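You operate a simulated robot arm through the tools that you are given. There is no shell and no other tool.

Carry out the task below with a simulated robot arm. There is one attempt and no reset: what you move stays moved.

Task
Flush the hot engine till the heat pointer is in the green.
Fine: green valve open while you flush; then shut it and top the water up to the green band.

Only the result counts: the job must be done as asked and must still hold three seconds after the hand-in. Knocking over, shifting, dropping, spilling or breaking anything else fails it.

Robot
A 6-joint arm with a fingered hand, fixed in place. Base frame: the origin is at the foot of the arm, x ahead of it, y to its left, z up. Readings come in mm, rad, newtons and seconds.
With the tool pointing down near the work surface it reaches from about 180 to 920 mm from the base axis. Its first joint turns from -2.897 to 2.897 rad. Payload 5 kg.
The tool frame sits at the grasp point between the pads (the TCP): z along the fingers, y along the line on which they close. The tips reach 37 mm beyond it. Largest opening 124 mm; the body of the gripper starts 43 mm behind the TCP. The gripper is a hand of 3 fingers: y runs from the thumb to the fingers, the wrist lies at [-21, -125, -215] in the tool frame, and closing takes about 1.5 s.
Orientation is that of the tool frame in the base frame, as a unit quaternion [x, y, z, w]. With the fingers straight down and the wrist toward the robot, the tool's x, y and z point along [0, 1, 0], [1, 0, 0] and [0, 0, -1] of the base frame.

Tools
- The arm moves only by the tool move_arm. Its argument "series" is a list of rows, each a list of 7 numbers: the shift along the base's x, y, z in units of 30 mm (1.0 is 30 mm), then the turn, a rotation vector about the base's x, y, z in units of 8 degrees (1.0 is 8 degrees), then the opening, from 0 (shut) to 1 (fully open). In form: [[tx, ty, tz, rx, ry, rz, claw], ...]. A call has 1 to 20 rows; each row shifts and turns the commanded pose from where the row before left it. A call with a number of a shift or a turn outside -1 to 1 is refused whole. Each row takes 0.2 s and may step no farther than 50 mm and 0.15 rad from the row before; otherwise, or with a gripper value out of range, the whole call is refused. A pose out of reach is approached as far as the arm can. The call stops where the force on the tool passes 40 N (or 10 N more than at its start, if that is more) or the arm is blocked; 0.2 s more then pass. Each finger travels about 72 mm/s and halts on what it meets, pressing with about 26 N; the grip force reading is that of the motor and also rises with nothing between the fingers. The clock runs only during rows and for 0.2 s after the last one: add rows that do not move to give the fingers time. It gives the time, the measured TCP pose, the force on the tool (base axes), the opening and the grip force at its end, in the units of the frame above (readings bear some noise), with the torque about the TCP (base axes, N m) and any sound that the robot's microphone picked up.
- Cameras (640 x 400 px; columns grow to the right, rows downward): "scene" is fixed at [400.1, -646.3, 1443.4]; the picture's right is [0.98, -0.21, 0.00], its down [-0.08, -0.37, -0.92] and it looks along [0.20, 0.90, -0.38] (base axes); focal length 372 px, centre (320, 200). "wrist" rides on the gripper at [72, -104, -154] in the tool frame; the picture's right is [-0.83, 0.26, -0.49], its down [-0.51, -0.72, 0.47] and it looks along [-0.23, 0.64, 0.73] (tool axes); focal length 243 px, centre (320, 200).
- grab_frame(camera): a new picture of that camera. The clock stands still meanwhile.
- grasp_type(shape): the hand has 3 fingers and takes this shape, open, in about a second: jaw (thumb against the fingers, like two jaws); tri (thumb and two fingers); tip (a fingertip pinch); poke (one finger out to press); point (the index stretched); flat (the hand flat); cup (the hand cupped); fist (a fist). The gripper value then closes the fingers along that shape, each until it touches; the sizes above hold for jaw. It gives what a move gives, with no picture.
- pixel_to_xyz(camera, pixels): for up to 12 pixels [column, row] of the newest picture of that camera ("zoom" is the newest enlarged one), the place [x, y, z] in the base frame of the surface seen there, good to about 3 mm, but the place of the scene camera against the robot may be out by one fixed shift of up to 18 mm in any direction. The clock stands still meanwhile.
- zoom(camera, box): a new picture of the part [left, top, right, bottom] of that camera's present view, enlarged. The clock stands still meanwhile.
- sign_off(): hands the job in; it is judged then, once.

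Unless the task says otherwise, let go and move clear before handing in.

The tools are called after "Emit:" as a command line: name --pt "numbers of a row" for each row, then --argument value for the rest, lists and objects as JSON in quotes. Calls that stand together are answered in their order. move_arm: Moves the arm, as the interface text tells. Its arguments: {"type":"object","properties":{"series":{"type":"array","items":{"type":"array","items":{"type":"number"}}}},"required":["series"]} The other tools are called the same way: grasp_type (shape) gives the hand a shape; grab_frame (camera) takes a picture; pixel_to_xyz (camera, pixels) gives the place of the surface under pixels of a picture; zoom (camera, box) takes an enlarged picture of a part of a camera's view; sign_off () hands the job in.

At the start:

```text
time_s: 0.0
position: [665.0, 332.3, 1155.7]
ee_rot: [0.707, 0.707, 0.0, 0.0]
wrist_force: [0.1, 0.2, -0.7]
ft_torque: [0.02, -0.02, 0.0]
gripper_width: 123.7
gripper_force: 0.2
shape: jaw
```

scene: 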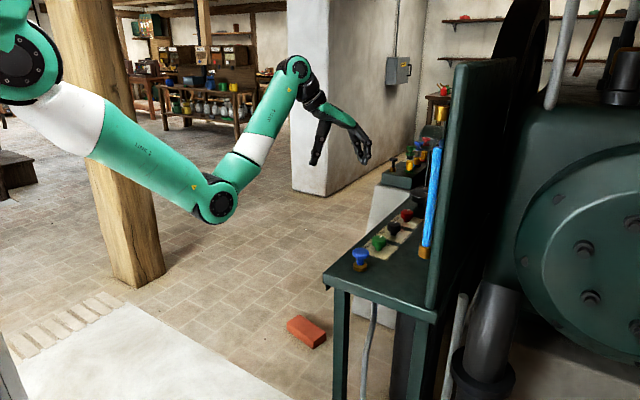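
wrist: 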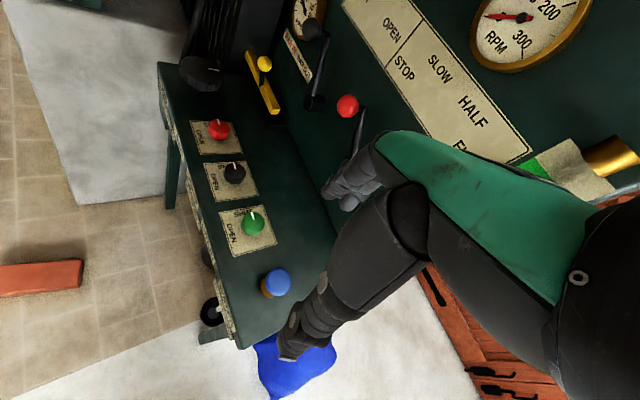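

The pictures show a bench with blue, green, black and red knobs (scene around px 360,258 to 406,215) and a panel with gauges. I'll take enlarged views to read the labels before moving.

Emit:
zoom --camera "scene" --box '[320, 130, 480, 300]'

Emit:
zoom --camera "wrist" --box '[150, 50, 400, 350]'

Emit:
zoom --camera "wrist" --box '[280, 0, 640, 200]'

```text
2.35 times, centred on (400, 215) of scene
```

zoom: 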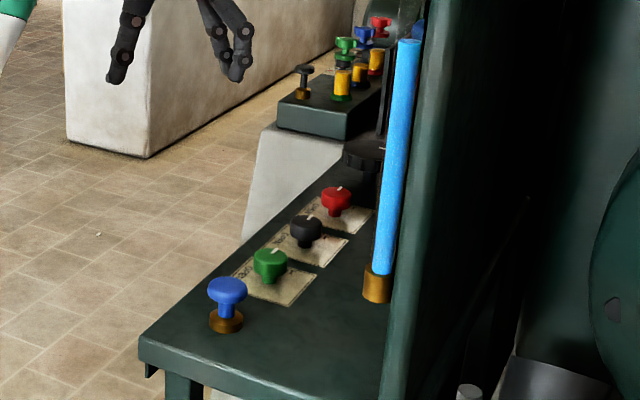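

```text
1.33 times, centred on (275, 200) of wrist
```

zoom: 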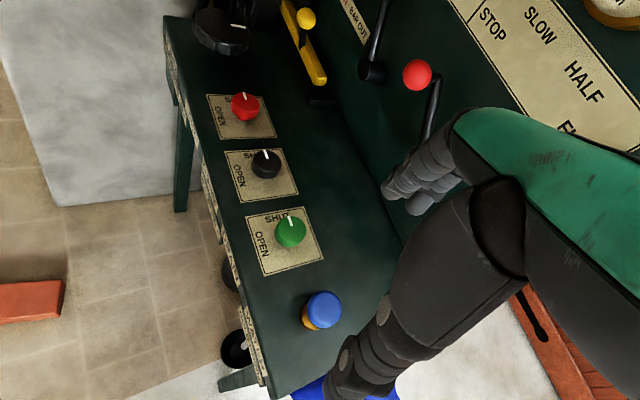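

```text
1.78 times, centred on (460, 100) of wrist
```

zoom: 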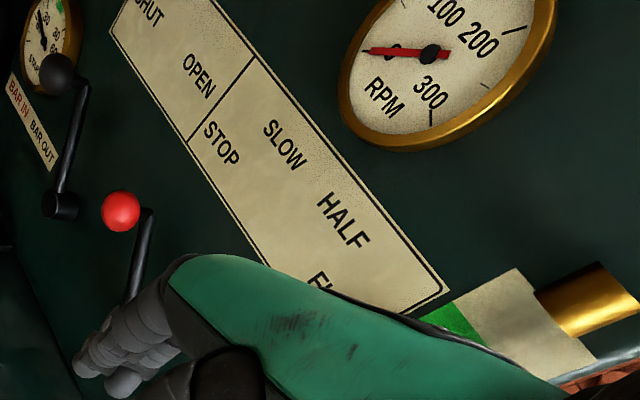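

The wrist view shows the valve table with a panel behind it, but only part of the panel is visible. I'll measure places of the main parts first.

Emit:
grab_frame --camera "wrist"

Emit:
pixel_to_xyz --camera "wrist" --pixels '[[277, 282], [251, 222], [233, 172], [219, 129], [264, 64], [348, 105], [313, 28], [507, 17], [395, 35], [460, 90], [540, 165], [610, 155]]'

Emit:
pixel_to_xyz --camera "scene" --pixels '[[360, 255], [379, 241], [394, 227], [407, 213], [430, 245], [437, 150], [425, 252], [440, 60]]'

Emit:
zoom --camera "scene" --box '[370, 70, 470, 200]'

```text
taken
```

wrist: 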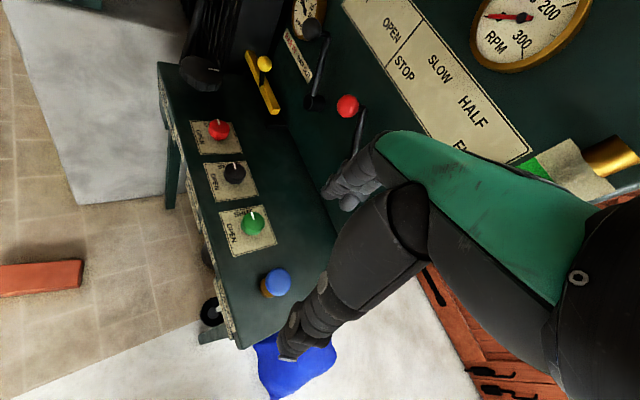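

```text
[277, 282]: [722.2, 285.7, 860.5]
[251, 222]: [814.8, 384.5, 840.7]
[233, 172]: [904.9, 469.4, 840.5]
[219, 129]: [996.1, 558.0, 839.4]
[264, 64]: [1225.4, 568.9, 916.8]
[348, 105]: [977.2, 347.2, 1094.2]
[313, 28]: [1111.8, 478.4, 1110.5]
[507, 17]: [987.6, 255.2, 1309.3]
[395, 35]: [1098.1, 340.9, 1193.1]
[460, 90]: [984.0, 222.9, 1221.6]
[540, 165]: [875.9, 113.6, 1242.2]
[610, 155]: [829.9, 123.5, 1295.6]
```

```text
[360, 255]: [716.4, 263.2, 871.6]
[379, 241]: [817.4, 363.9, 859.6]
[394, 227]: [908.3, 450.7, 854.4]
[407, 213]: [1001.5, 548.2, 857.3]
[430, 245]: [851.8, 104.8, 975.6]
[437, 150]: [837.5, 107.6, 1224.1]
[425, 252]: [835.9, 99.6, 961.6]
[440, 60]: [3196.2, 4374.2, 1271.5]
```

```text
3.08 times, centred on (420, 135) of scene
```

zoom: 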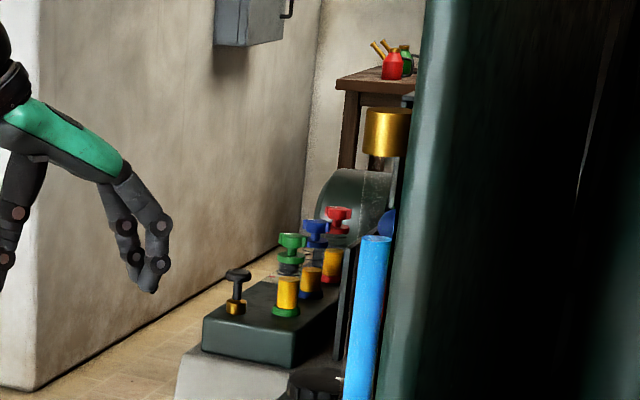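

The valve row runs along about (0.71, 0.71), so the panel faces (-0.71, 0.71), and I can't yet see its gauges squarely. I'll back the hand off and turn it so the wrist camera looks at the panel.

Emit:
move_arm --pt "0 1 0.4 0 0 -1 1" --pt "0 1 0.4 0 0 -1 1" --pt "0 1 0.4 0 0 -1 1" --pt "0 1 0.4 -0.7 -0.7 0 1" --pt "0 1 0 -0.7 -0.7 0 1" --pt "0 0 0 -0.7 -0.7 0 1"

Emit:
grab_frame --camera "wrist"

Emit:
grab_frame --camera "scene"

```text
time_s: 1.4
position: [665.7, 482.9, 1205.7]
ee_rot: [0.821, 0.532, 0.043, 0.202]
wrist_force: [-0.5, -0.3, -1.0]
ft_torque: [0.01, 0.0, 0.01]
gripper_width: 124.0
gripper_force: 0.1
shape: jaw
```

```text
taken
```

wrist: 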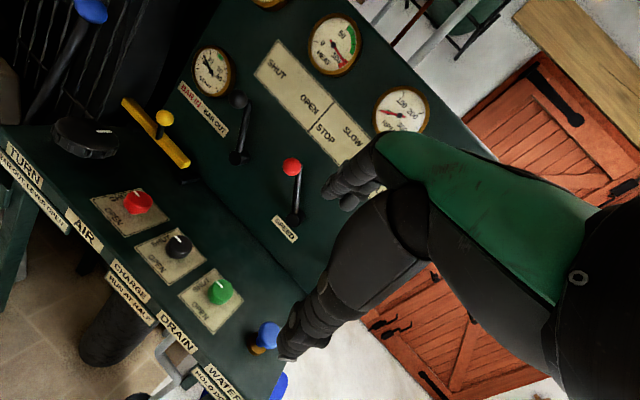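

```text
taken
```

scene: 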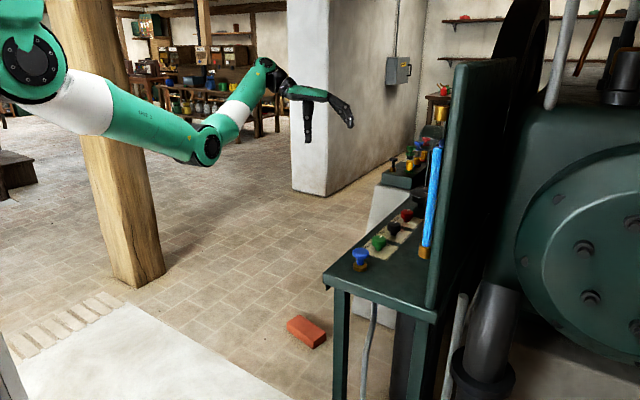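

Now the labels on the table edge (px 20-240, 150-400) and the gauges (px 210-420, 20-120) are visible. I'll zoom in to read them.

Emit:
zoom --camera "wrist" --box '[0, 130, 140, 260]'

Emit:
zoom --camera "wrist" --box '[80, 240, 300, 400]'

Emit:
zoom --camera "wrist" --box '[170, 0, 440, 160]'

Emit:
zoom --camera "wrist" --box '[80, 180, 280, 340]'

```text
3.08 times, centred on (70, 195) of wrist
```

zoom: 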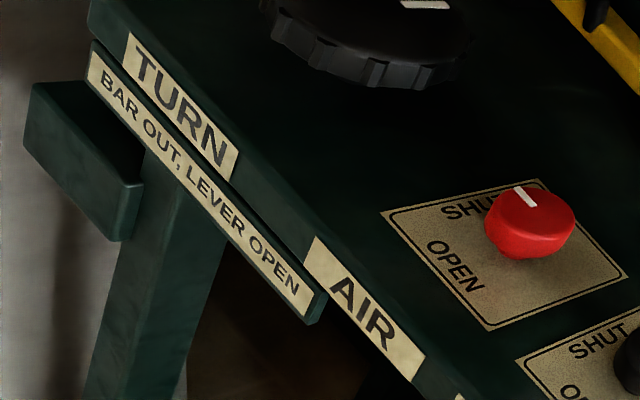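

```text
2.50 times, centred on (190, 320) of wrist
```

zoom: 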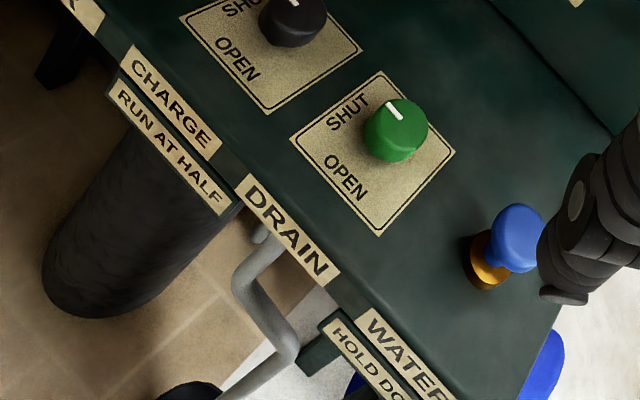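

```text
2.37 times, centred on (305, 80) of wrist
```

zoom: 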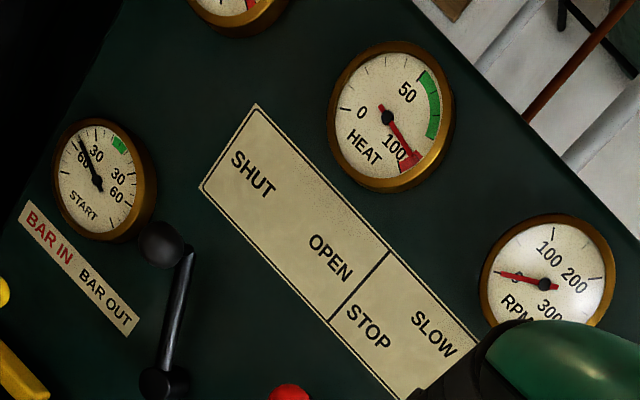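

```text
2.50 times, centred on (180, 260) of wrist
```

zoom: 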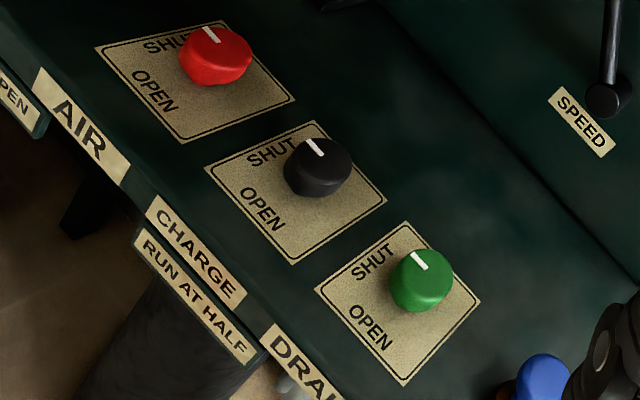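

The plates read AIR, CHARGE, DRAIN (green) and WATER / HOLD DOWN (blue), and the HEAT pointer is in the red at 100 with its green band past 50. I'll measure the green knob, its SHUT/OPEN marks and the blue button.

Emit:
pixel_to_xyz --camera "zoom" --pixels '[[374, 262], [370, 328], [420, 280], [413, 253], [424, 268], [405, 223], [316, 290], [403, 384], [480, 300], [545, 372], [421, 305], [452, 268]]'

Emit:
zoom --camera "wrist" --box '[180, 250, 280, 350]'

```text
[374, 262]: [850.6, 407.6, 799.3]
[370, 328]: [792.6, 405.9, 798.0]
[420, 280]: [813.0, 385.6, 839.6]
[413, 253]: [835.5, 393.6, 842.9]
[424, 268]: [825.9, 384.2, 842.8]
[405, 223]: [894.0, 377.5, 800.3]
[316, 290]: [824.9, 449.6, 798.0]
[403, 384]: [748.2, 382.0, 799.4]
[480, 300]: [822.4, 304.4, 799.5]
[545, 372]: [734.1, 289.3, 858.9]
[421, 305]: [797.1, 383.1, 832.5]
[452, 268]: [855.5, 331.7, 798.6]
```

```text
4.00 times, centred on (230, 300) of wrist
```

zoom: 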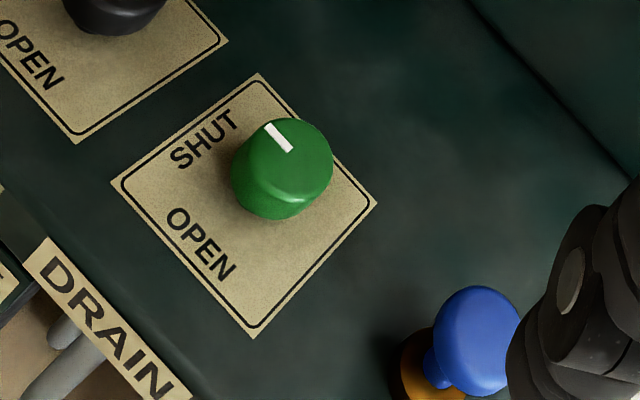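

The green knob sits at about (820, 380) with its pointer toward +45°, and OPEN is 90° counter-clockwise from there. Next I'll look closely at the glass tube in the scene view and get more exact points for the knob, button and gauges.

Emit:
pixel_to_xyz --camera "zoom" --pixels '[[286, 160], [270, 127], [291, 150], [245, 165], [325, 165], [287, 195], [477, 325], [460, 310], [500, 320], [425, 385], [480, 370], [470, 340]]'

Emit:
pixel_to_xyz --camera "wrist" --pixels '[[333, 45], [213, 72], [400, 108], [291, 167], [295, 218], [239, 99], [236, 157], [262, 350], [165, 118], [280, 240], [285, 385], [450, 130]]'

Emit:
zoom --camera "scene" --box '[400, 130, 480, 270]'

```text
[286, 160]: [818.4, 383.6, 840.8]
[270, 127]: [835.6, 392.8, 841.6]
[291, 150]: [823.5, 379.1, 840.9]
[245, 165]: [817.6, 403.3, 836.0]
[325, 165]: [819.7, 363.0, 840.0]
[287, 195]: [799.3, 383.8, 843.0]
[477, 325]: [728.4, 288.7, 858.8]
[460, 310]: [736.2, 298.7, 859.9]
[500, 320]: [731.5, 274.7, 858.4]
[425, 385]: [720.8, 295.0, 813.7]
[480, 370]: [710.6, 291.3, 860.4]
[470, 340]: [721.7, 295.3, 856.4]
```

```text
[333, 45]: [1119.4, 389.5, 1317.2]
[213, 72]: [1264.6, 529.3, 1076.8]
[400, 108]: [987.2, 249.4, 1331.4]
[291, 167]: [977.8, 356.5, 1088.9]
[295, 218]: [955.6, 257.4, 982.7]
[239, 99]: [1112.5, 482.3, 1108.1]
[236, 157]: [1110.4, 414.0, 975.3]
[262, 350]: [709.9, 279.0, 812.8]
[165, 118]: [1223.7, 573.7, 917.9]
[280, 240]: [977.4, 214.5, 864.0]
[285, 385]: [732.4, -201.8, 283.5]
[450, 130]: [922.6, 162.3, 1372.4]
```

```text
2.86 times, centred on (440, 200) of scene
```

zoom: 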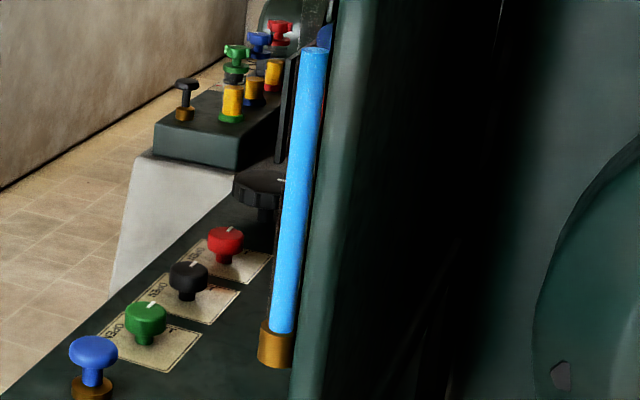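

The tube's water column in the scene picture ends at zoom (313, 48), with the brass cap above it. I'll turn the wrist camera toward the tube to see its green band.

Emit:
move_arm --pt "0 0 0.3 0 0 -1 1" --pt "0 0 0.3 0 0 -1 1" --pt "0 0 0.3 0 0 -1 1" --pt "0 0 0 0 0 -1 1" --pt "0 0 0 0 0 -1 1"

Emit:
grab_frame --camera "wrist"

```text
time_s: 2.6
position: [644.1, 454.4, 1231.2]
ee_rot: [0.946, 0.253, -0.021, 0.204]
wrist_force: [-0.4, 0.0, -0.3]
ft_torque: [-0.04, 0.01, -0.01]
gripper_width: 123.8
gripper_force: 0.1
shape: jaw
out of reach, approached as far as the arm can: row 4, 5
```

```text
taken
```

wrist: 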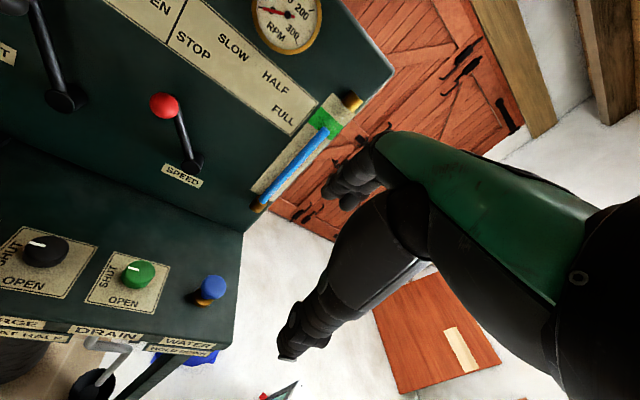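

The tube is now visible at px (260-360, 95-210) with a green band near its top. I'll zoom in on it.

Emit:
zoom --camera "wrist" --box '[240, 80, 380, 220]'

Emit:
pixel_to_xyz --camera "wrist" --pixels '[[352, 100], [331, 115], [318, 128], [310, 122], [327, 131], [322, 137], [290, 170], [262, 203], [140, 270], [212, 286], [40, 248], [255, 212]]'

```text
2.86 times, centred on (310, 150) of wrist
```

zoom: 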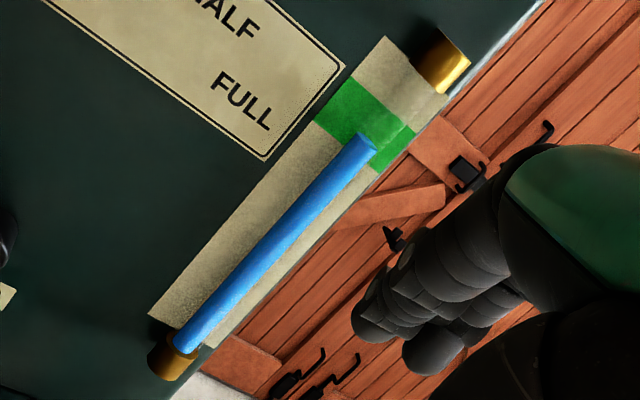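

```text
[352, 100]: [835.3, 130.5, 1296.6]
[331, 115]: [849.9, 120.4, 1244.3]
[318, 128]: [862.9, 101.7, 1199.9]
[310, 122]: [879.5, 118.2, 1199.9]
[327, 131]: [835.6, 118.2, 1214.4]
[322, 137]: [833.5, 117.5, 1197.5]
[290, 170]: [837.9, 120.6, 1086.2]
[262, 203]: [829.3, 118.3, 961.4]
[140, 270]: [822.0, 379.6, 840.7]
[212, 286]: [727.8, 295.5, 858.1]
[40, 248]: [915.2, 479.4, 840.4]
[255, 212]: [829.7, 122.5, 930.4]
```

The water level now sits inside the green band. I'll measure the band's edges and the water top for later use, in both cameras.

Emit:
pixel_to_xyz --camera "zoom" --pixels '[[346, 82], [378, 104], [408, 128], [320, 120], [335, 132], [376, 168], [360, 140], [364, 152], [350, 150], [345, 105], [440, 62], [330, 175]]'

Emit:
zoom --camera "scene" --box '[415, 105, 465, 165]'

```text
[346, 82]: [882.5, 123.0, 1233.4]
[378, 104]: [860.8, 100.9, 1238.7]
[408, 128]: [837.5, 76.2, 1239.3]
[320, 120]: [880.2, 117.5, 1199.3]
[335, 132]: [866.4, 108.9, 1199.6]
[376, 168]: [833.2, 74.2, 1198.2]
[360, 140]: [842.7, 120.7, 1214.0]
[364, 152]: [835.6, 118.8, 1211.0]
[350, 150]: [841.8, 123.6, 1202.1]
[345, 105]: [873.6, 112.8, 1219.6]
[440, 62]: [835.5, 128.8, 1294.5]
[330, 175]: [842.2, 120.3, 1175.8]
```

```text
6.67 times, centred on (440, 135) of scene
```

zoom: 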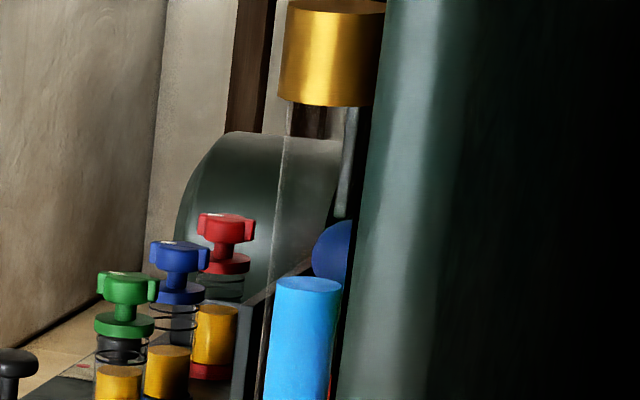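

The green band spans z 1199–1238 and the water top is at about 1214; in the scene picture that corresponds to zoom row ~285, so I can follow the level there. Now I'll bring the hand back toward straight-down, ahead of going above the green knob.

Emit:
move_arm --pt "0 0 0 0 0 1 1" --pt "0 0 0 0 0 1 1" --pt "0 0 0 0 0 1 1" --pt "0 0 0 0 0 1 1" --pt "0 0 0 0 0 1 1" --pt "0 0 0 0.7 0.7 0 1" --pt "0 0 0 0.7 0.7 0 1" --pt "0 0 0 0.7 0.7 0 1"

```text
time_s: 4.4
position: [728.3, 568.8, 1224.2]
ee_rot: [0.82, 0.572, 0.013, -0.005]
wrist_force: [-0.1, 0.4, -0.2]
ft_torque: [-0.03, 0.0, -0.01]
gripper_width: 123.6
gripper_force: 0.0
shape: jaw
out of reach, approached as far as the arm can: row 1, 2, 3, 4, 5, 6, 7
```

The pose reads (728, 569, 1224), not where I expected, after some out-of-reach rows. I'll hold still for one row to see where it settles.

Emit:
move_arm --pt "0 0 0 0 0 0 1" --pt "0 0 0 0 0 0 1"

Emit:
grab_frame --camera "scene"

```text
time_s: 5.0
position: [727.0, 568.8, 1224.7]
ee_rot: [0.821, 0.571, 0.013, -0.005]
wrist_force: [0.4, 0.2, 0.0]
ft_torque: [-0.04, 0.0, 0.02]
gripper_width: 123.8
gripper_force: 0.1
shape: jaw
```

```text
taken
```

scene: 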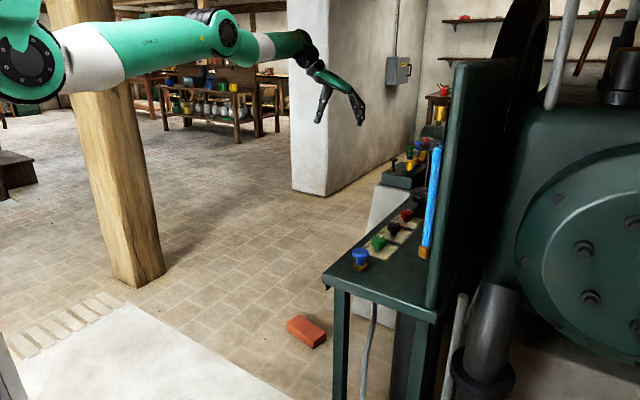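

It settled at (727, 569, 1225) with yaw about -20° and pointing nearly straight down. Next I'll go above the green knob at (819, 382), removing the slight tilt.

Emit:
move_arm --pt "0.34 -0.69 -0.8 -0.165 0.11 0 1" --pt "0.34 -0.69 -0.8 0 0 0 1" --pt "0.34 -0.69 -0.8 0 0 0 1" --pt "0.34 -0.69 -0.8 0 0 0 1" --pt "0.34 -0.69 -0.8 0 0 0 1" --pt "0.34 -0.69 -0.8 0 0 0 1" --pt "0.34 -0.69 -0.8 0 0 0 1" --pt "0.34 -0.69 -0.8 0 0 0 1" --pt "0.34 -0.69 -0.8 0 0 0 1"

Emit:
grab_frame --camera "wrist"

Emit:
grab_frame --camera "scene"

```text
time_s: 7.0
position: [837.7, 399.5, 1007.0]
ee_rot: [0.82, 0.572, 0.002, 0.002]
wrist_force: [0.4, 0.0, 0.1]
ft_torque: [-0.01, 0.02, 0.0]
gripper_width: 123.9
gripper_force: 0.1
shape: jaw
out of reach, approached as far as the arm can: row 1, 2, 3, 4, 5
```

```text
taken
```

wrist: 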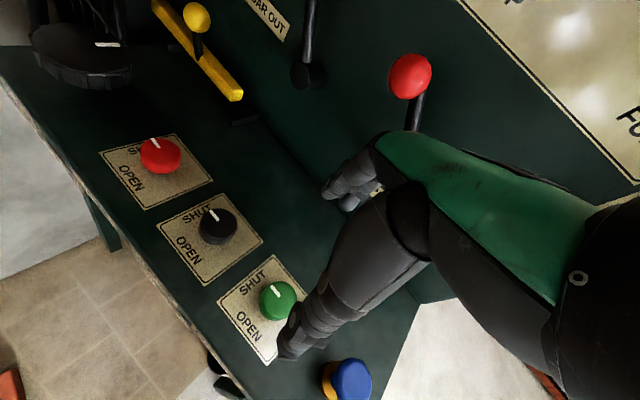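

```text
taken
```

scene: 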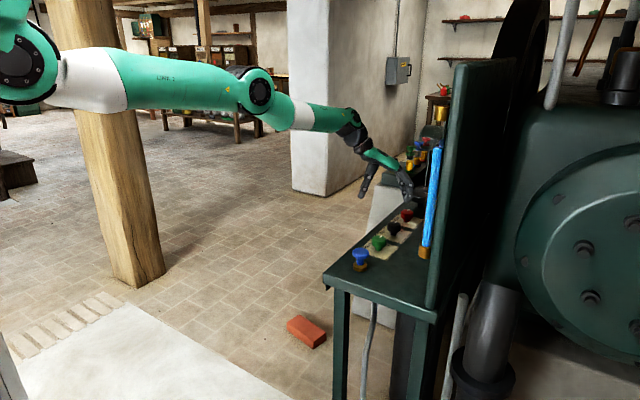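

The hand is above the table at (838, 400, 1007), with the green knob at px (278, 300). I'll centre on (819, 382) and descend to about z 900, then check.

Emit:
move_arm --pt "-0.31 -0.29 -0.8 0 0 0 1" --pt "-0.31 -0.29 -0.8 0 0 0 1" --pt "0 0 -0.8 0 0 0 1" --pt "0 0 -0.8 0 0 0 1" --pt "0 0 -0.35 0 0 0 1"

Emit:
grab_frame --camera "wrist"

Emit:
zoom --camera "scene" --box '[330, 150, 450, 290]'

```text
time_s: 8.2
position: [811.5, 383.8, 903.8]
ee_rot: [0.82, 0.572, 0.002, 0.001]
wrist_force: [-0.5, 0.2, 0.1]
ft_torque: [-0.05, 0.01, 0.01]
gripper_width: 123.8
gripper_force: 0.1
shape: jaw
out of reach, approached as far as the arm can: row 1, 2, 3, 4
```

```text
taken
```

wrist: 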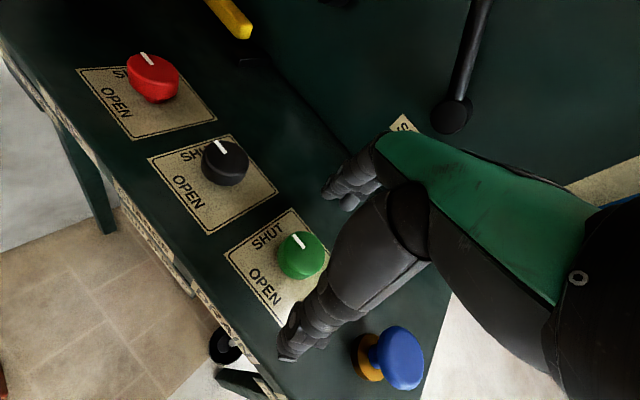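

```text
2.86 times, centred on (390, 220) of scene
```

zoom: 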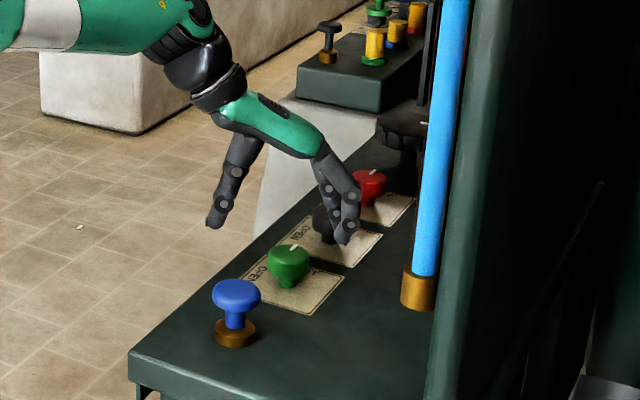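

At yaw -20° this spot is right at the reach limit. I'll turn the hand +20° to yaw 0, which brings the wrist nearer the robot, and centre on the knob.

Emit:
move_arm --pt "0 0 0 0 0 1 1" --pt "0 0 0 0 0 1 1" --pt "0.25 -0.06 0 0 0 0.5 1" --pt "0 0 -0.3 0 0 0 1" --pt "0 0 0 0 0 0 1"

Emit:
grab_frame --camera "wrist"

Emit:
zoom --camera "scene" --box '[330, 150, 450, 290]'

```text
time_s: 9.4
position: [818.5, 383.7, 893.5]
ee_rot: [0.708, 0.706, 0.001, 0.001]
wrist_force: [-0.7, 0.6, -0.3]
ft_torque: [0.02, -0.02, -0.04]
gripper_width: 123.8
gripper_force: 0.0
shape: jaw
```

```text
taken
```

wrist: 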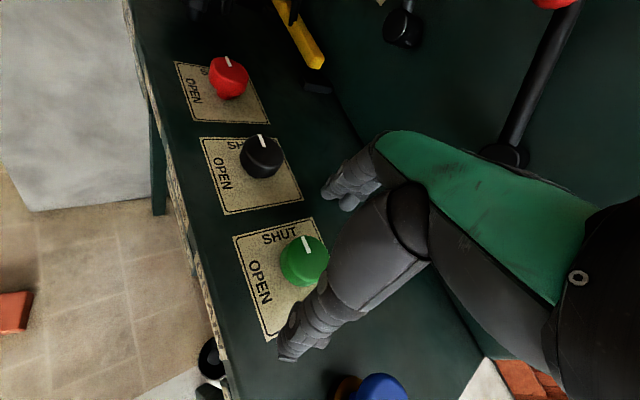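

```text
2.86 times, centred on (390, 220) of scene
```

zoom: 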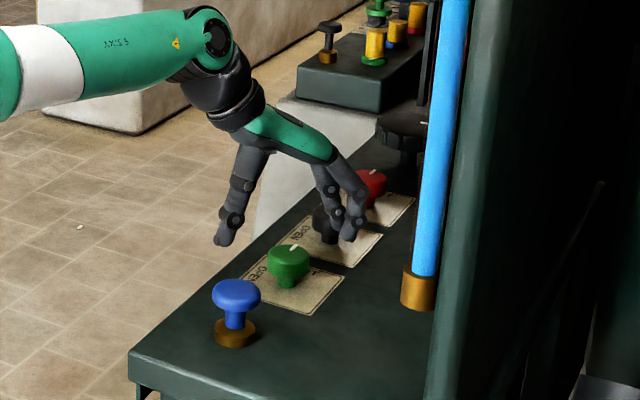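

The hand is at (818.5, 383.7, 893.5) with yaw 0 and reachable. I'll measure the knob top at px (304, 258) and the fingertips once more from this closer view.

Emit:
pixel_to_xyz --camera "wrist" --pixels '[[303, 252], [285, 252], [321, 250], [302, 270], [303, 239], [307, 250], [289, 345], [300, 340], [331, 193], [347, 203], [375, 385], [300, 280]]'

Emit:
zoom --camera "wrist" --box '[220, 200, 360, 370]'

```text
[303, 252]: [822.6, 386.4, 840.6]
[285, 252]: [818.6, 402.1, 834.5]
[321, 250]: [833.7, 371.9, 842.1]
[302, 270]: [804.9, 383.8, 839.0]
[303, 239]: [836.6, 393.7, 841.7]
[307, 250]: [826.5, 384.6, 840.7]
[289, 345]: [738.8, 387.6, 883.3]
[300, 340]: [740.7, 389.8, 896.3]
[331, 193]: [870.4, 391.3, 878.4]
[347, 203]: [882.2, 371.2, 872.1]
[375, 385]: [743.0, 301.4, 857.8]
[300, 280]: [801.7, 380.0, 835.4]
```

```text
2.35 times, centred on (290, 285) of wrist
```

zoom: 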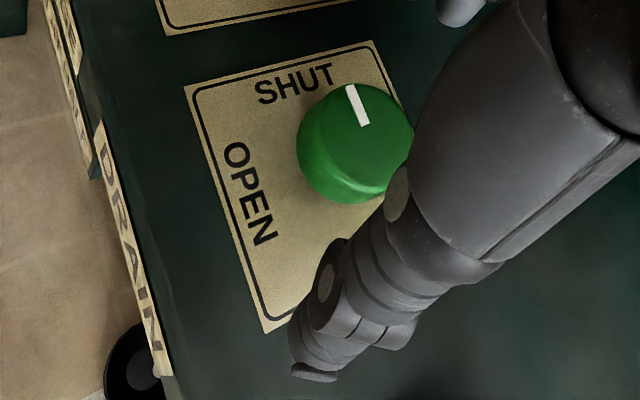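

The knob is centred at about (819, 382) with top z 841, and the fingers straddle it. I'll descend so the tips reach z ~815 and close gently on the cap.

Emit:
move_arm --pt "0.02 -0.06 -0.5 0 0 0 1" --pt "0 0 -0.5 0 0 0 1" --pt "0 0 -0.35 0 0 0 1" --pt "0 0 0 0 0 0 1"

Emit:
zoom --camera "scene" --box '[330, 190, 430, 290]'

Emit:
grab_frame --camera "wrist"

```text
time_s: 10.4
position: [815.0, 379.9, 854.2]
ee_rot: [0.709, 0.706, 0.002, 0.001]
wrist_force: [0.2, 0.5, -0.2]
ft_torque: [0.01, 0.02, -0.02]
gripper_width: 123.6
gripper_force: 0.0
shape: jaw
out of reach, approached as far as the arm can: row 3
```

```text
4.00 times, centred on (380, 240) of scene
```

zoom: 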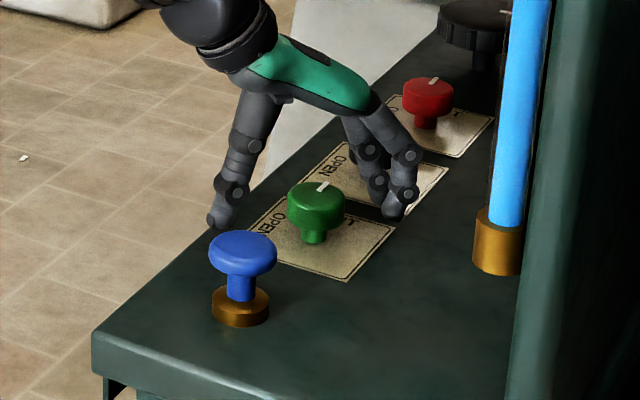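

```text
taken
```

wrist: 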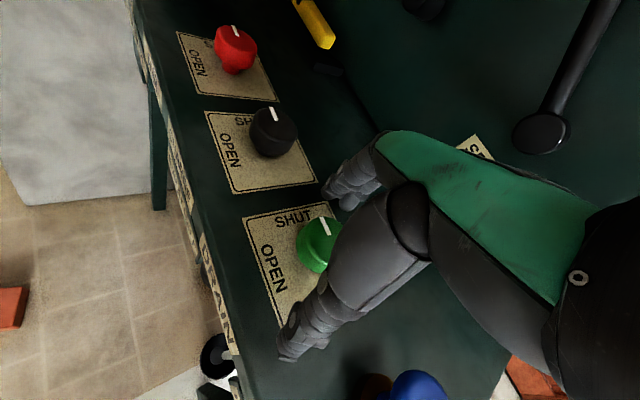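

At this height yaw 0 is just at the reach limit (815, 380). Tilting the hand about 15° outward brings the wrist closer to the robot, so I'll raise slightly, tilt and re-aim.

Emit:
move_arm --pt "0 0 0.7 0 0 0 1" --pt "0 0 0.3 0 -0.94 0 1" --pt "0 0 0 0 -0.94 0 1" --pt "0 0.08 0 0 0 -0.62 1" --pt "0 0 0 0 0 0 1"

```text
time_s: 11.6
position: [815.1, 382.4, 884.4]
ee_rot: [0.732, 0.668, 0.091, 0.098]
wrist_force: [0.1, 0.7, 0.7]
ft_torque: [-0.02, -0.01, -0.03]
gripper_width: 123.7
gripper_force: 0.0
shape: jaw
```

The tilted pose at (815, 382, 884) is reachable. I'll descend to z ~850 and look before closing.

Emit:
move_arm --pt "-0.04 0 -0.6 0 0 0 1" --pt "0 0 -0.55 0 0 0 1" --pt "0 0 0 0 0 0 1"

Emit:
zoom --camera "scene" --box '[330, 190, 430, 290]'

Emit:
grab_frame --camera "wrist"

```text
time_s: 12.4
position: [815.8, 382.1, 853.8]
ee_rot: [0.732, 0.668, 0.094, 0.098]
wrist_force: [1.8, 0.1, 21.4]
ft_torque: [0.2, 1.37, -0.02]
gripper_width: 124.2
gripper_force: 0.0
shape: jaw
```

```text
4.00 times, centred on (380, 240) of scene
```

zoom: 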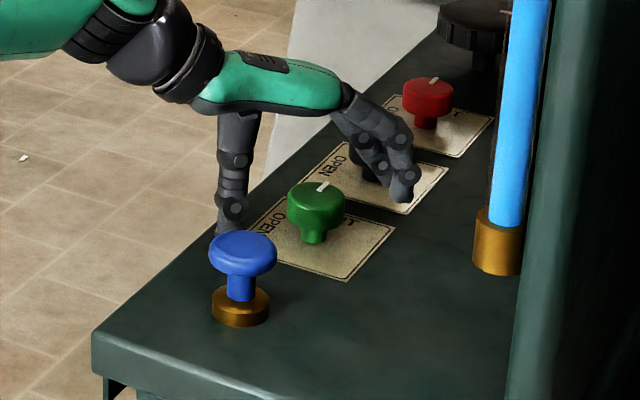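

```text
taken
```

wrist: 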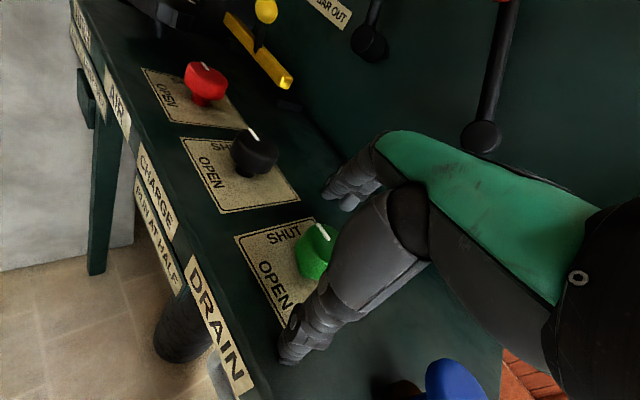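

The vertical force of 21 N shows that the open thumb touched the table because of the tilt. I'll raise 12 mm, close partway to about 65 mm, then lower again.

Emit:
move_arm --pt "0 0 0.5 0 0 0 1" --pt "0 0 0 0 0 0 0.55" --pt "0 0 0 0 0 0 0.55" --pt "0 0 0 0 0 0 0.55" --pt "-0.05 0 -0.4 0 0 0 0.55" --pt "0 0 0 0 0 0 0.55"

Emit:
zoom --camera "scene" --box '[330, 190, 430, 290]'

Emit:
grab_frame --camera "wrist"

```text
time_s: 13.8
position: [812.3, 381.4, 852.4]
ee_rot: [0.732, 0.668, 0.091, 0.097]
wrist_force: [-0.3, -0.9, 0.3]
ft_torque: [0.0, 0.0, 0.0]
gripper_width: 68.9
gripper_force: 0.2
shape: jaw
```

```text
4.00 times, centred on (380, 240) of scene
```

zoom: 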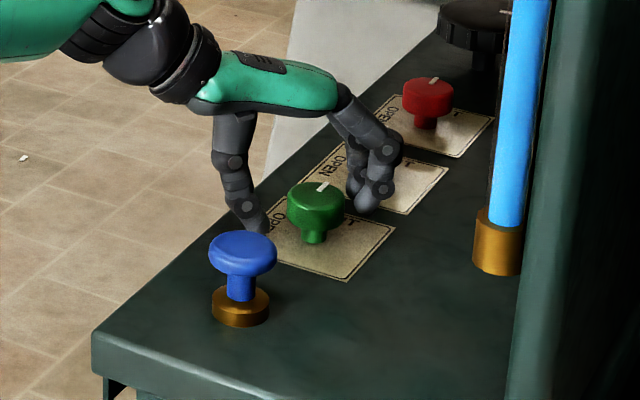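

```text
taken
```

wrist: 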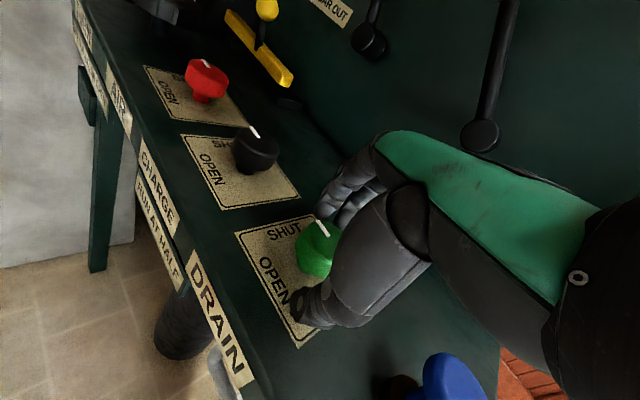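

No contact forces, and the fingers straddle the green cap. I'll close onto the knob now.

Emit:
move_arm --pt "0 0 0 0 0 0 0.2" --pt "0 0 0 0 0 0 0.2" --pt "0 0 0 0 0 0 0.2" --pt "0 0 0 0 0 0 0.2"

Emit:
zoom --camera "scene" --box '[330, 190, 430, 290]'

Emit:
zoom --camera "wrist" --box '[220, 180, 400, 360]'

```text
time_s: 14.8
position: [812.9, 381.8, 852.4]
ee_rot: [0.732, 0.669, 0.091, 0.097]
wrist_force: [4.7, 0.7, 0.5]
ft_torque: [0.03, -0.12, 0.0]
gripper_width: 39.2
gripper_force: 26.0
shape: jaw
```

```text
4.00 times, centred on (380, 240) of scene
```

zoom: 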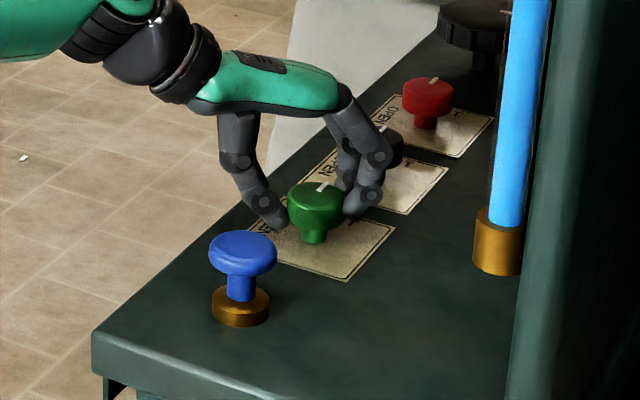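

```text
2.22 times, centred on (310, 270) of wrist
```

zoom: 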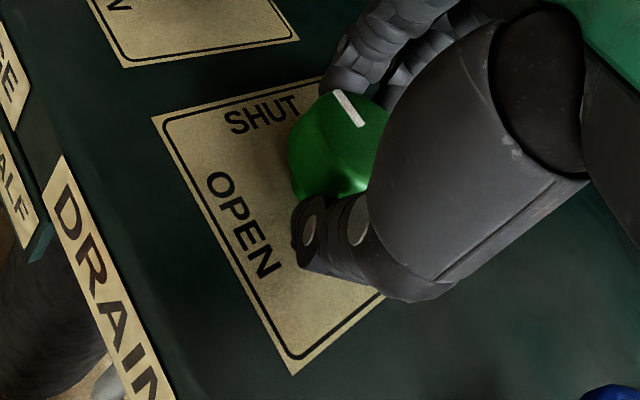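

The grip holds the cap at 39 mm with 26 N. I'll turn the knob counter-clockwise about its own axis, 24° first.

Emit:
move_arm --pt "0.01 -0.025 0 0 0 1 0.2" --pt "0.01 -0.025 0 0 0 1 0.2" --pt "0.01 -0.025 0 0 0 1 0.2"

Emit:
zoom --camera "wrist" --box '[220, 180, 400, 360]'

Emit:
zoom --camera "scene" --box '[330, 190, 430, 290]'

```text
time_s: 15.6
position: [813.3, 378.0, 851.8]
ee_rot: [0.576, 0.806, 0.109, 0.077]
wrist_force: [-3.0, -7.4, 3.4]
ft_torque: [-0.18, 0.12, -0.09]
gripper_width: 39.1
gripper_force: 25.9
shape: jaw
```

```text
2.22 times, centred on (310, 270) of wrist
```

zoom: 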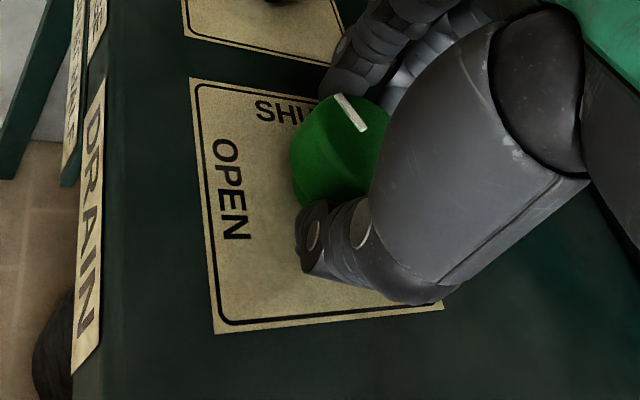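

```text
4.00 times, centred on (380, 240) of scene
```

zoom: 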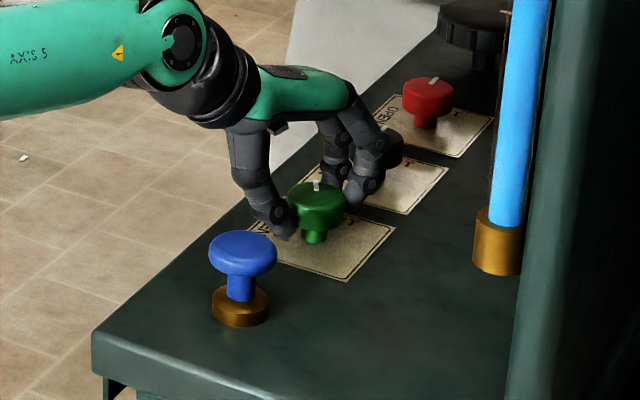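

The knob turns with the hand: the pointer in the wrist view kept its place while the plate turned. I'll carry on another 32°.

Emit:
move_arm --pt "0.02 -0.01 0 0 0 1 0.2" --pt "0.02 -0.01 0 0 0 1 0.2" --pt "0.02 -0.01 0 0 0 1 0.2" --pt "0.02 0 0 0 0 1 0.2"

Emit:
zoom --camera "wrist" --box '[220, 180, 400, 360]'

Emit:
zoom --camera "scene" --box '[330, 190, 430, 290]'

```text
time_s: 16.6
position: [815.3, 377.3, 853.0]
ee_rot: [0.333, 0.933, 0.125, 0.044]
wrist_force: [-2.2, -17.8, 5.0]
ft_torque: [-0.67, 0.26, -0.15]
gripper_width: 39.4
gripper_force: 26.3
shape: jaw
```

```text
2.22 times, centred on (310, 270) of wrist
```

zoom: 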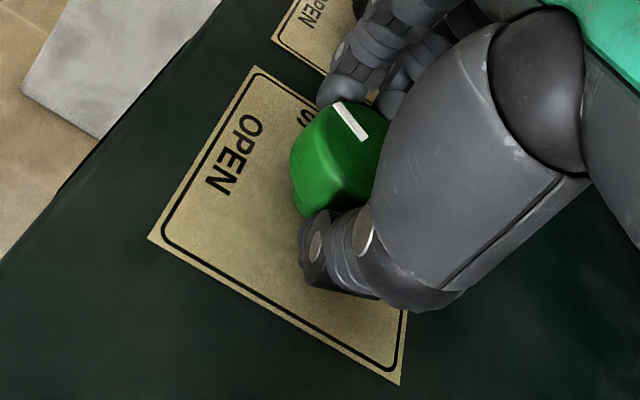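

```text
4.00 times, centred on (380, 240) of scene
```

zoom: 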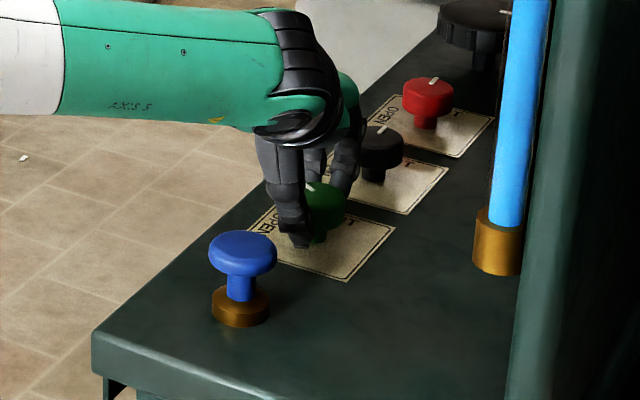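

56° done; a -18 N sideways force shows that my commanded centre lags a little in y. I'll correct that and turn 16° more.

Emit:
move_arm --pt "0.02 -0.06 0 0 0 1 0.2" --pt "0.025 -0.02 0 0 0 1 0.2"

Emit:
zoom --camera "wrist" --box '[220, 180, 400, 360]'

```text
time_s: 17.2
position: [796.9, 362.8, 869.1]
ee_rot: [0.198, 0.971, 0.132, 0.024]
wrist_force: [-1.0, 20.0, 4.9]
ft_torque: [0.76, -0.03, 0.41]
gripper_width: 33.1
gripper_force: 26.2
shape: jaw
out of reach, approached as far as the arm can: row 1, 2
```

```text
2.22 times, centred on (310, 270) of wrist
```

zoom: 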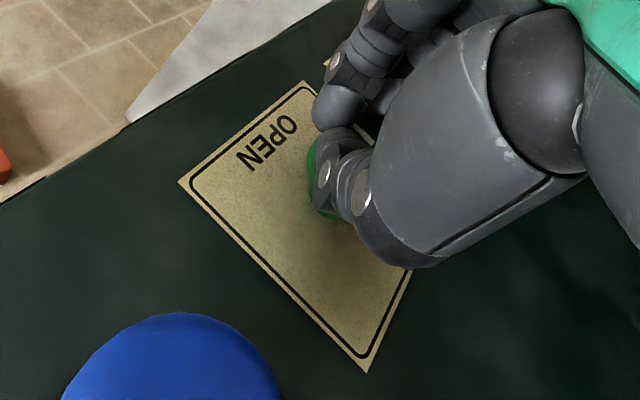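

The last rows were out of reach and the hand slipped up and off the knob to (797, 363, 869). I'll open slightly and rise straight up, then look.

Emit:
move_arm --pt "0 0 0 0 0 0 0.5" --pt "0 0 0.3 0 0 0 0.5" --pt "0 0 0.6 0 0 0 0.5" --pt "0 0 0.8 0 0 0 0.5" --pt "0 0 0.8 0 0 0 0.5"

Emit:
grab_frame --camera "wrist"

Emit:
zoom --camera "scene" --box '[330, 150, 450, 290]'

```text
time_s: 18.4
position: [797.9, 358.3, 941.0]
ee_rot: [0.199, 0.971, 0.13, 0.026]
wrist_force: [0.2, -0.5, 0.1]
ft_torque: [0.0, 0.03, -0.04]
gripper_width: 61.8
gripper_force: 0.0
shape: jaw
```

```text
taken
```

wrist: 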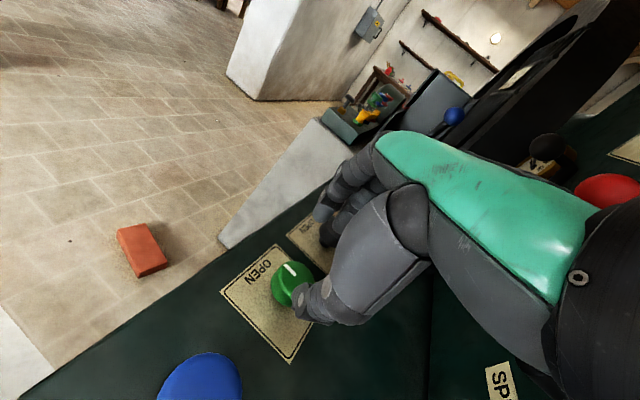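

```text
2.86 times, centred on (390, 220) of scene
```

zoom: 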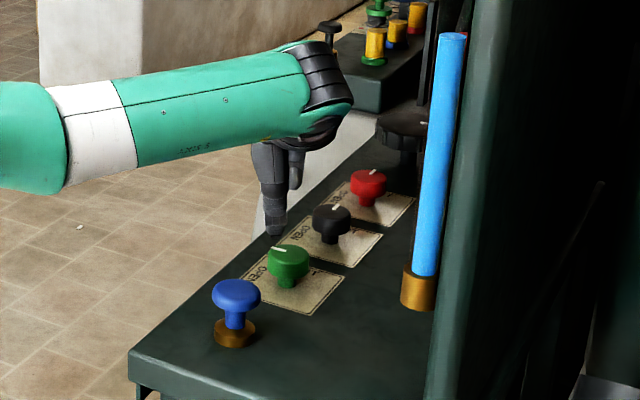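

The knob pointer has turned, now around px (290, 268). I'll measure its direction and re-check the water level.

Emit:
zoom --camera "wrist" --box '[210, 230, 340, 360]'

Emit:
zoom --camera "scene" --box '[415, 105, 465, 165]'

```text
3.08 times, centred on (275, 295) of wrist
```

zoom: 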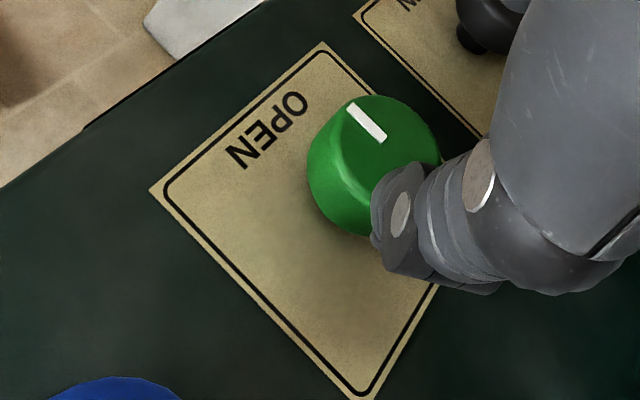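

```text
6.67 times, centred on (440, 135) of scene
```

zoom: 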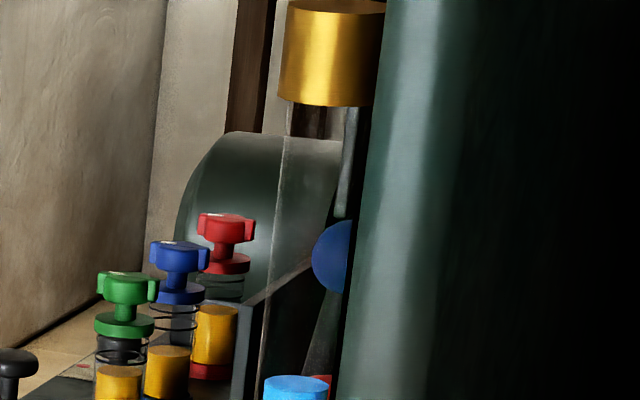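

The water has begun to fall (zoom row 285 → 383), so the drain is partly open. I'll measure the pointer ends.

Emit:
pixel_to_xyz --camera "wrist" --pixels '[[285, 265], [290, 270], [294, 274], [278, 275], [305, 275], [290, 285]]'

```text
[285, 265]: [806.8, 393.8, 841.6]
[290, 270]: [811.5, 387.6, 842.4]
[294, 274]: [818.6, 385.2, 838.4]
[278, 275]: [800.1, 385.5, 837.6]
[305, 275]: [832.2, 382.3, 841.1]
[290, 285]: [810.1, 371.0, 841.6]
```

The pointer's measured direction is near 136°, close to OPEN. I'll verify this with a larger zoom from both cameras.

Emit:
zoom --camera "scene" --box '[360, 220, 400, 250]'

Emit:
pixel_to_xyz --camera "zoom" --pixels '[[300, 190], [260, 200], [330, 200]]'

```text
13.33 times, centred on (380, 235) of scene
```

zoom: 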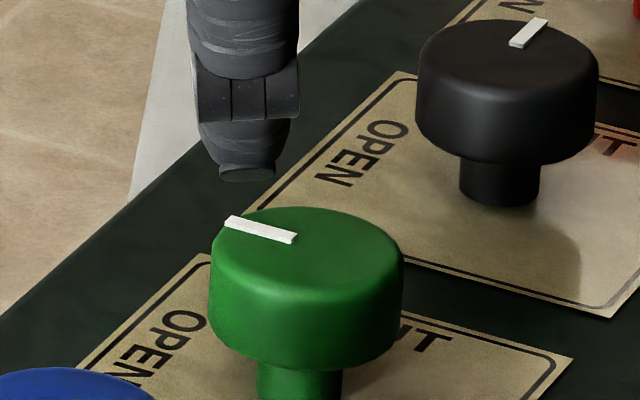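

```text
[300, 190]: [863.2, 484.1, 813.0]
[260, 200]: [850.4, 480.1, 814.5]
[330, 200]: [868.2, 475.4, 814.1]
```

The pointer slope in the close-up matches 135°, so the green DRAIN valve is fully open (90° turned). Now I'll swing the closed hand over the blue WATER button with a forward tilt, so the wrist camera should also see the HEAT dial.

Emit:
move_arm --pt "-0.34 -0.29 0.3 0 0 -1 0" --pt "-0.34 -0.29 0.1 0 0 -1 0" --pt "-0.34 -0.29 0 0 0 -1 0" --pt "-0.34 -0.29 0 0 0 -1 0" --pt "-0.34 -0.29 0 0 0 -1 0" --pt "-0.34 -0.29 0 0 0 -0.22 0" --pt "-0.34 -0.29 0 0.33 -0.707 0 0" --pt "-0.34 -0.29 0 0.33 -0.707 0 0" --pt "-0.34 -0.29 0 0.33 -0.707 0 0" --pt "0 0 0 0.33 -0.707 0 0"

Emit:
grab_frame --camera "wrist"

Emit:
grab_frame --camera "scene"

```text
time_s: 20.6
position: [705.9, 282.2, 954.2]
ee_rot: [0.504, 0.792, 0.291, 0.184]
wrist_force: [-0.2, 0.1, 0.1]
ft_torque: [0.0, 0.02, -0.04]
gripper_width: 0.0
gripper_force: 25.6
shape: jaw
```

```text
taken
```

wrist: 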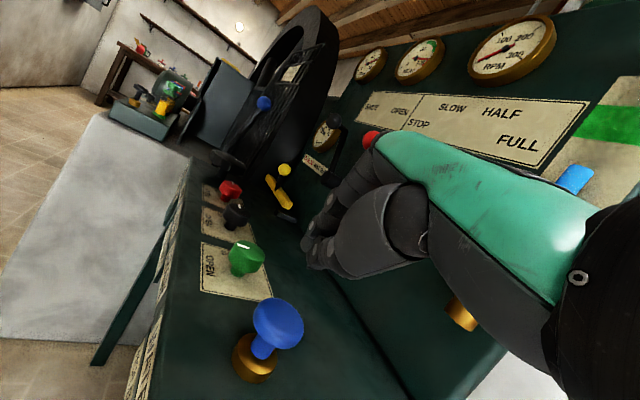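

```text
taken
```

scene: 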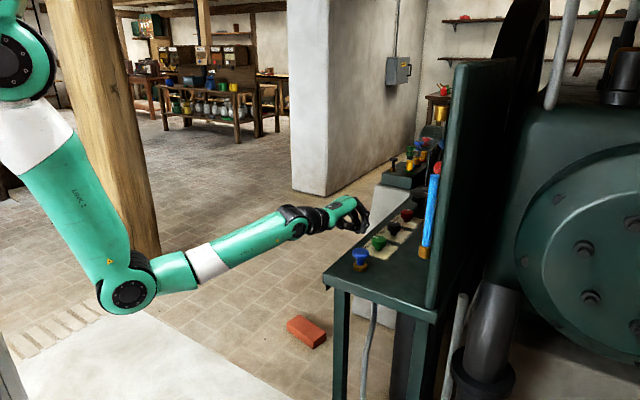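

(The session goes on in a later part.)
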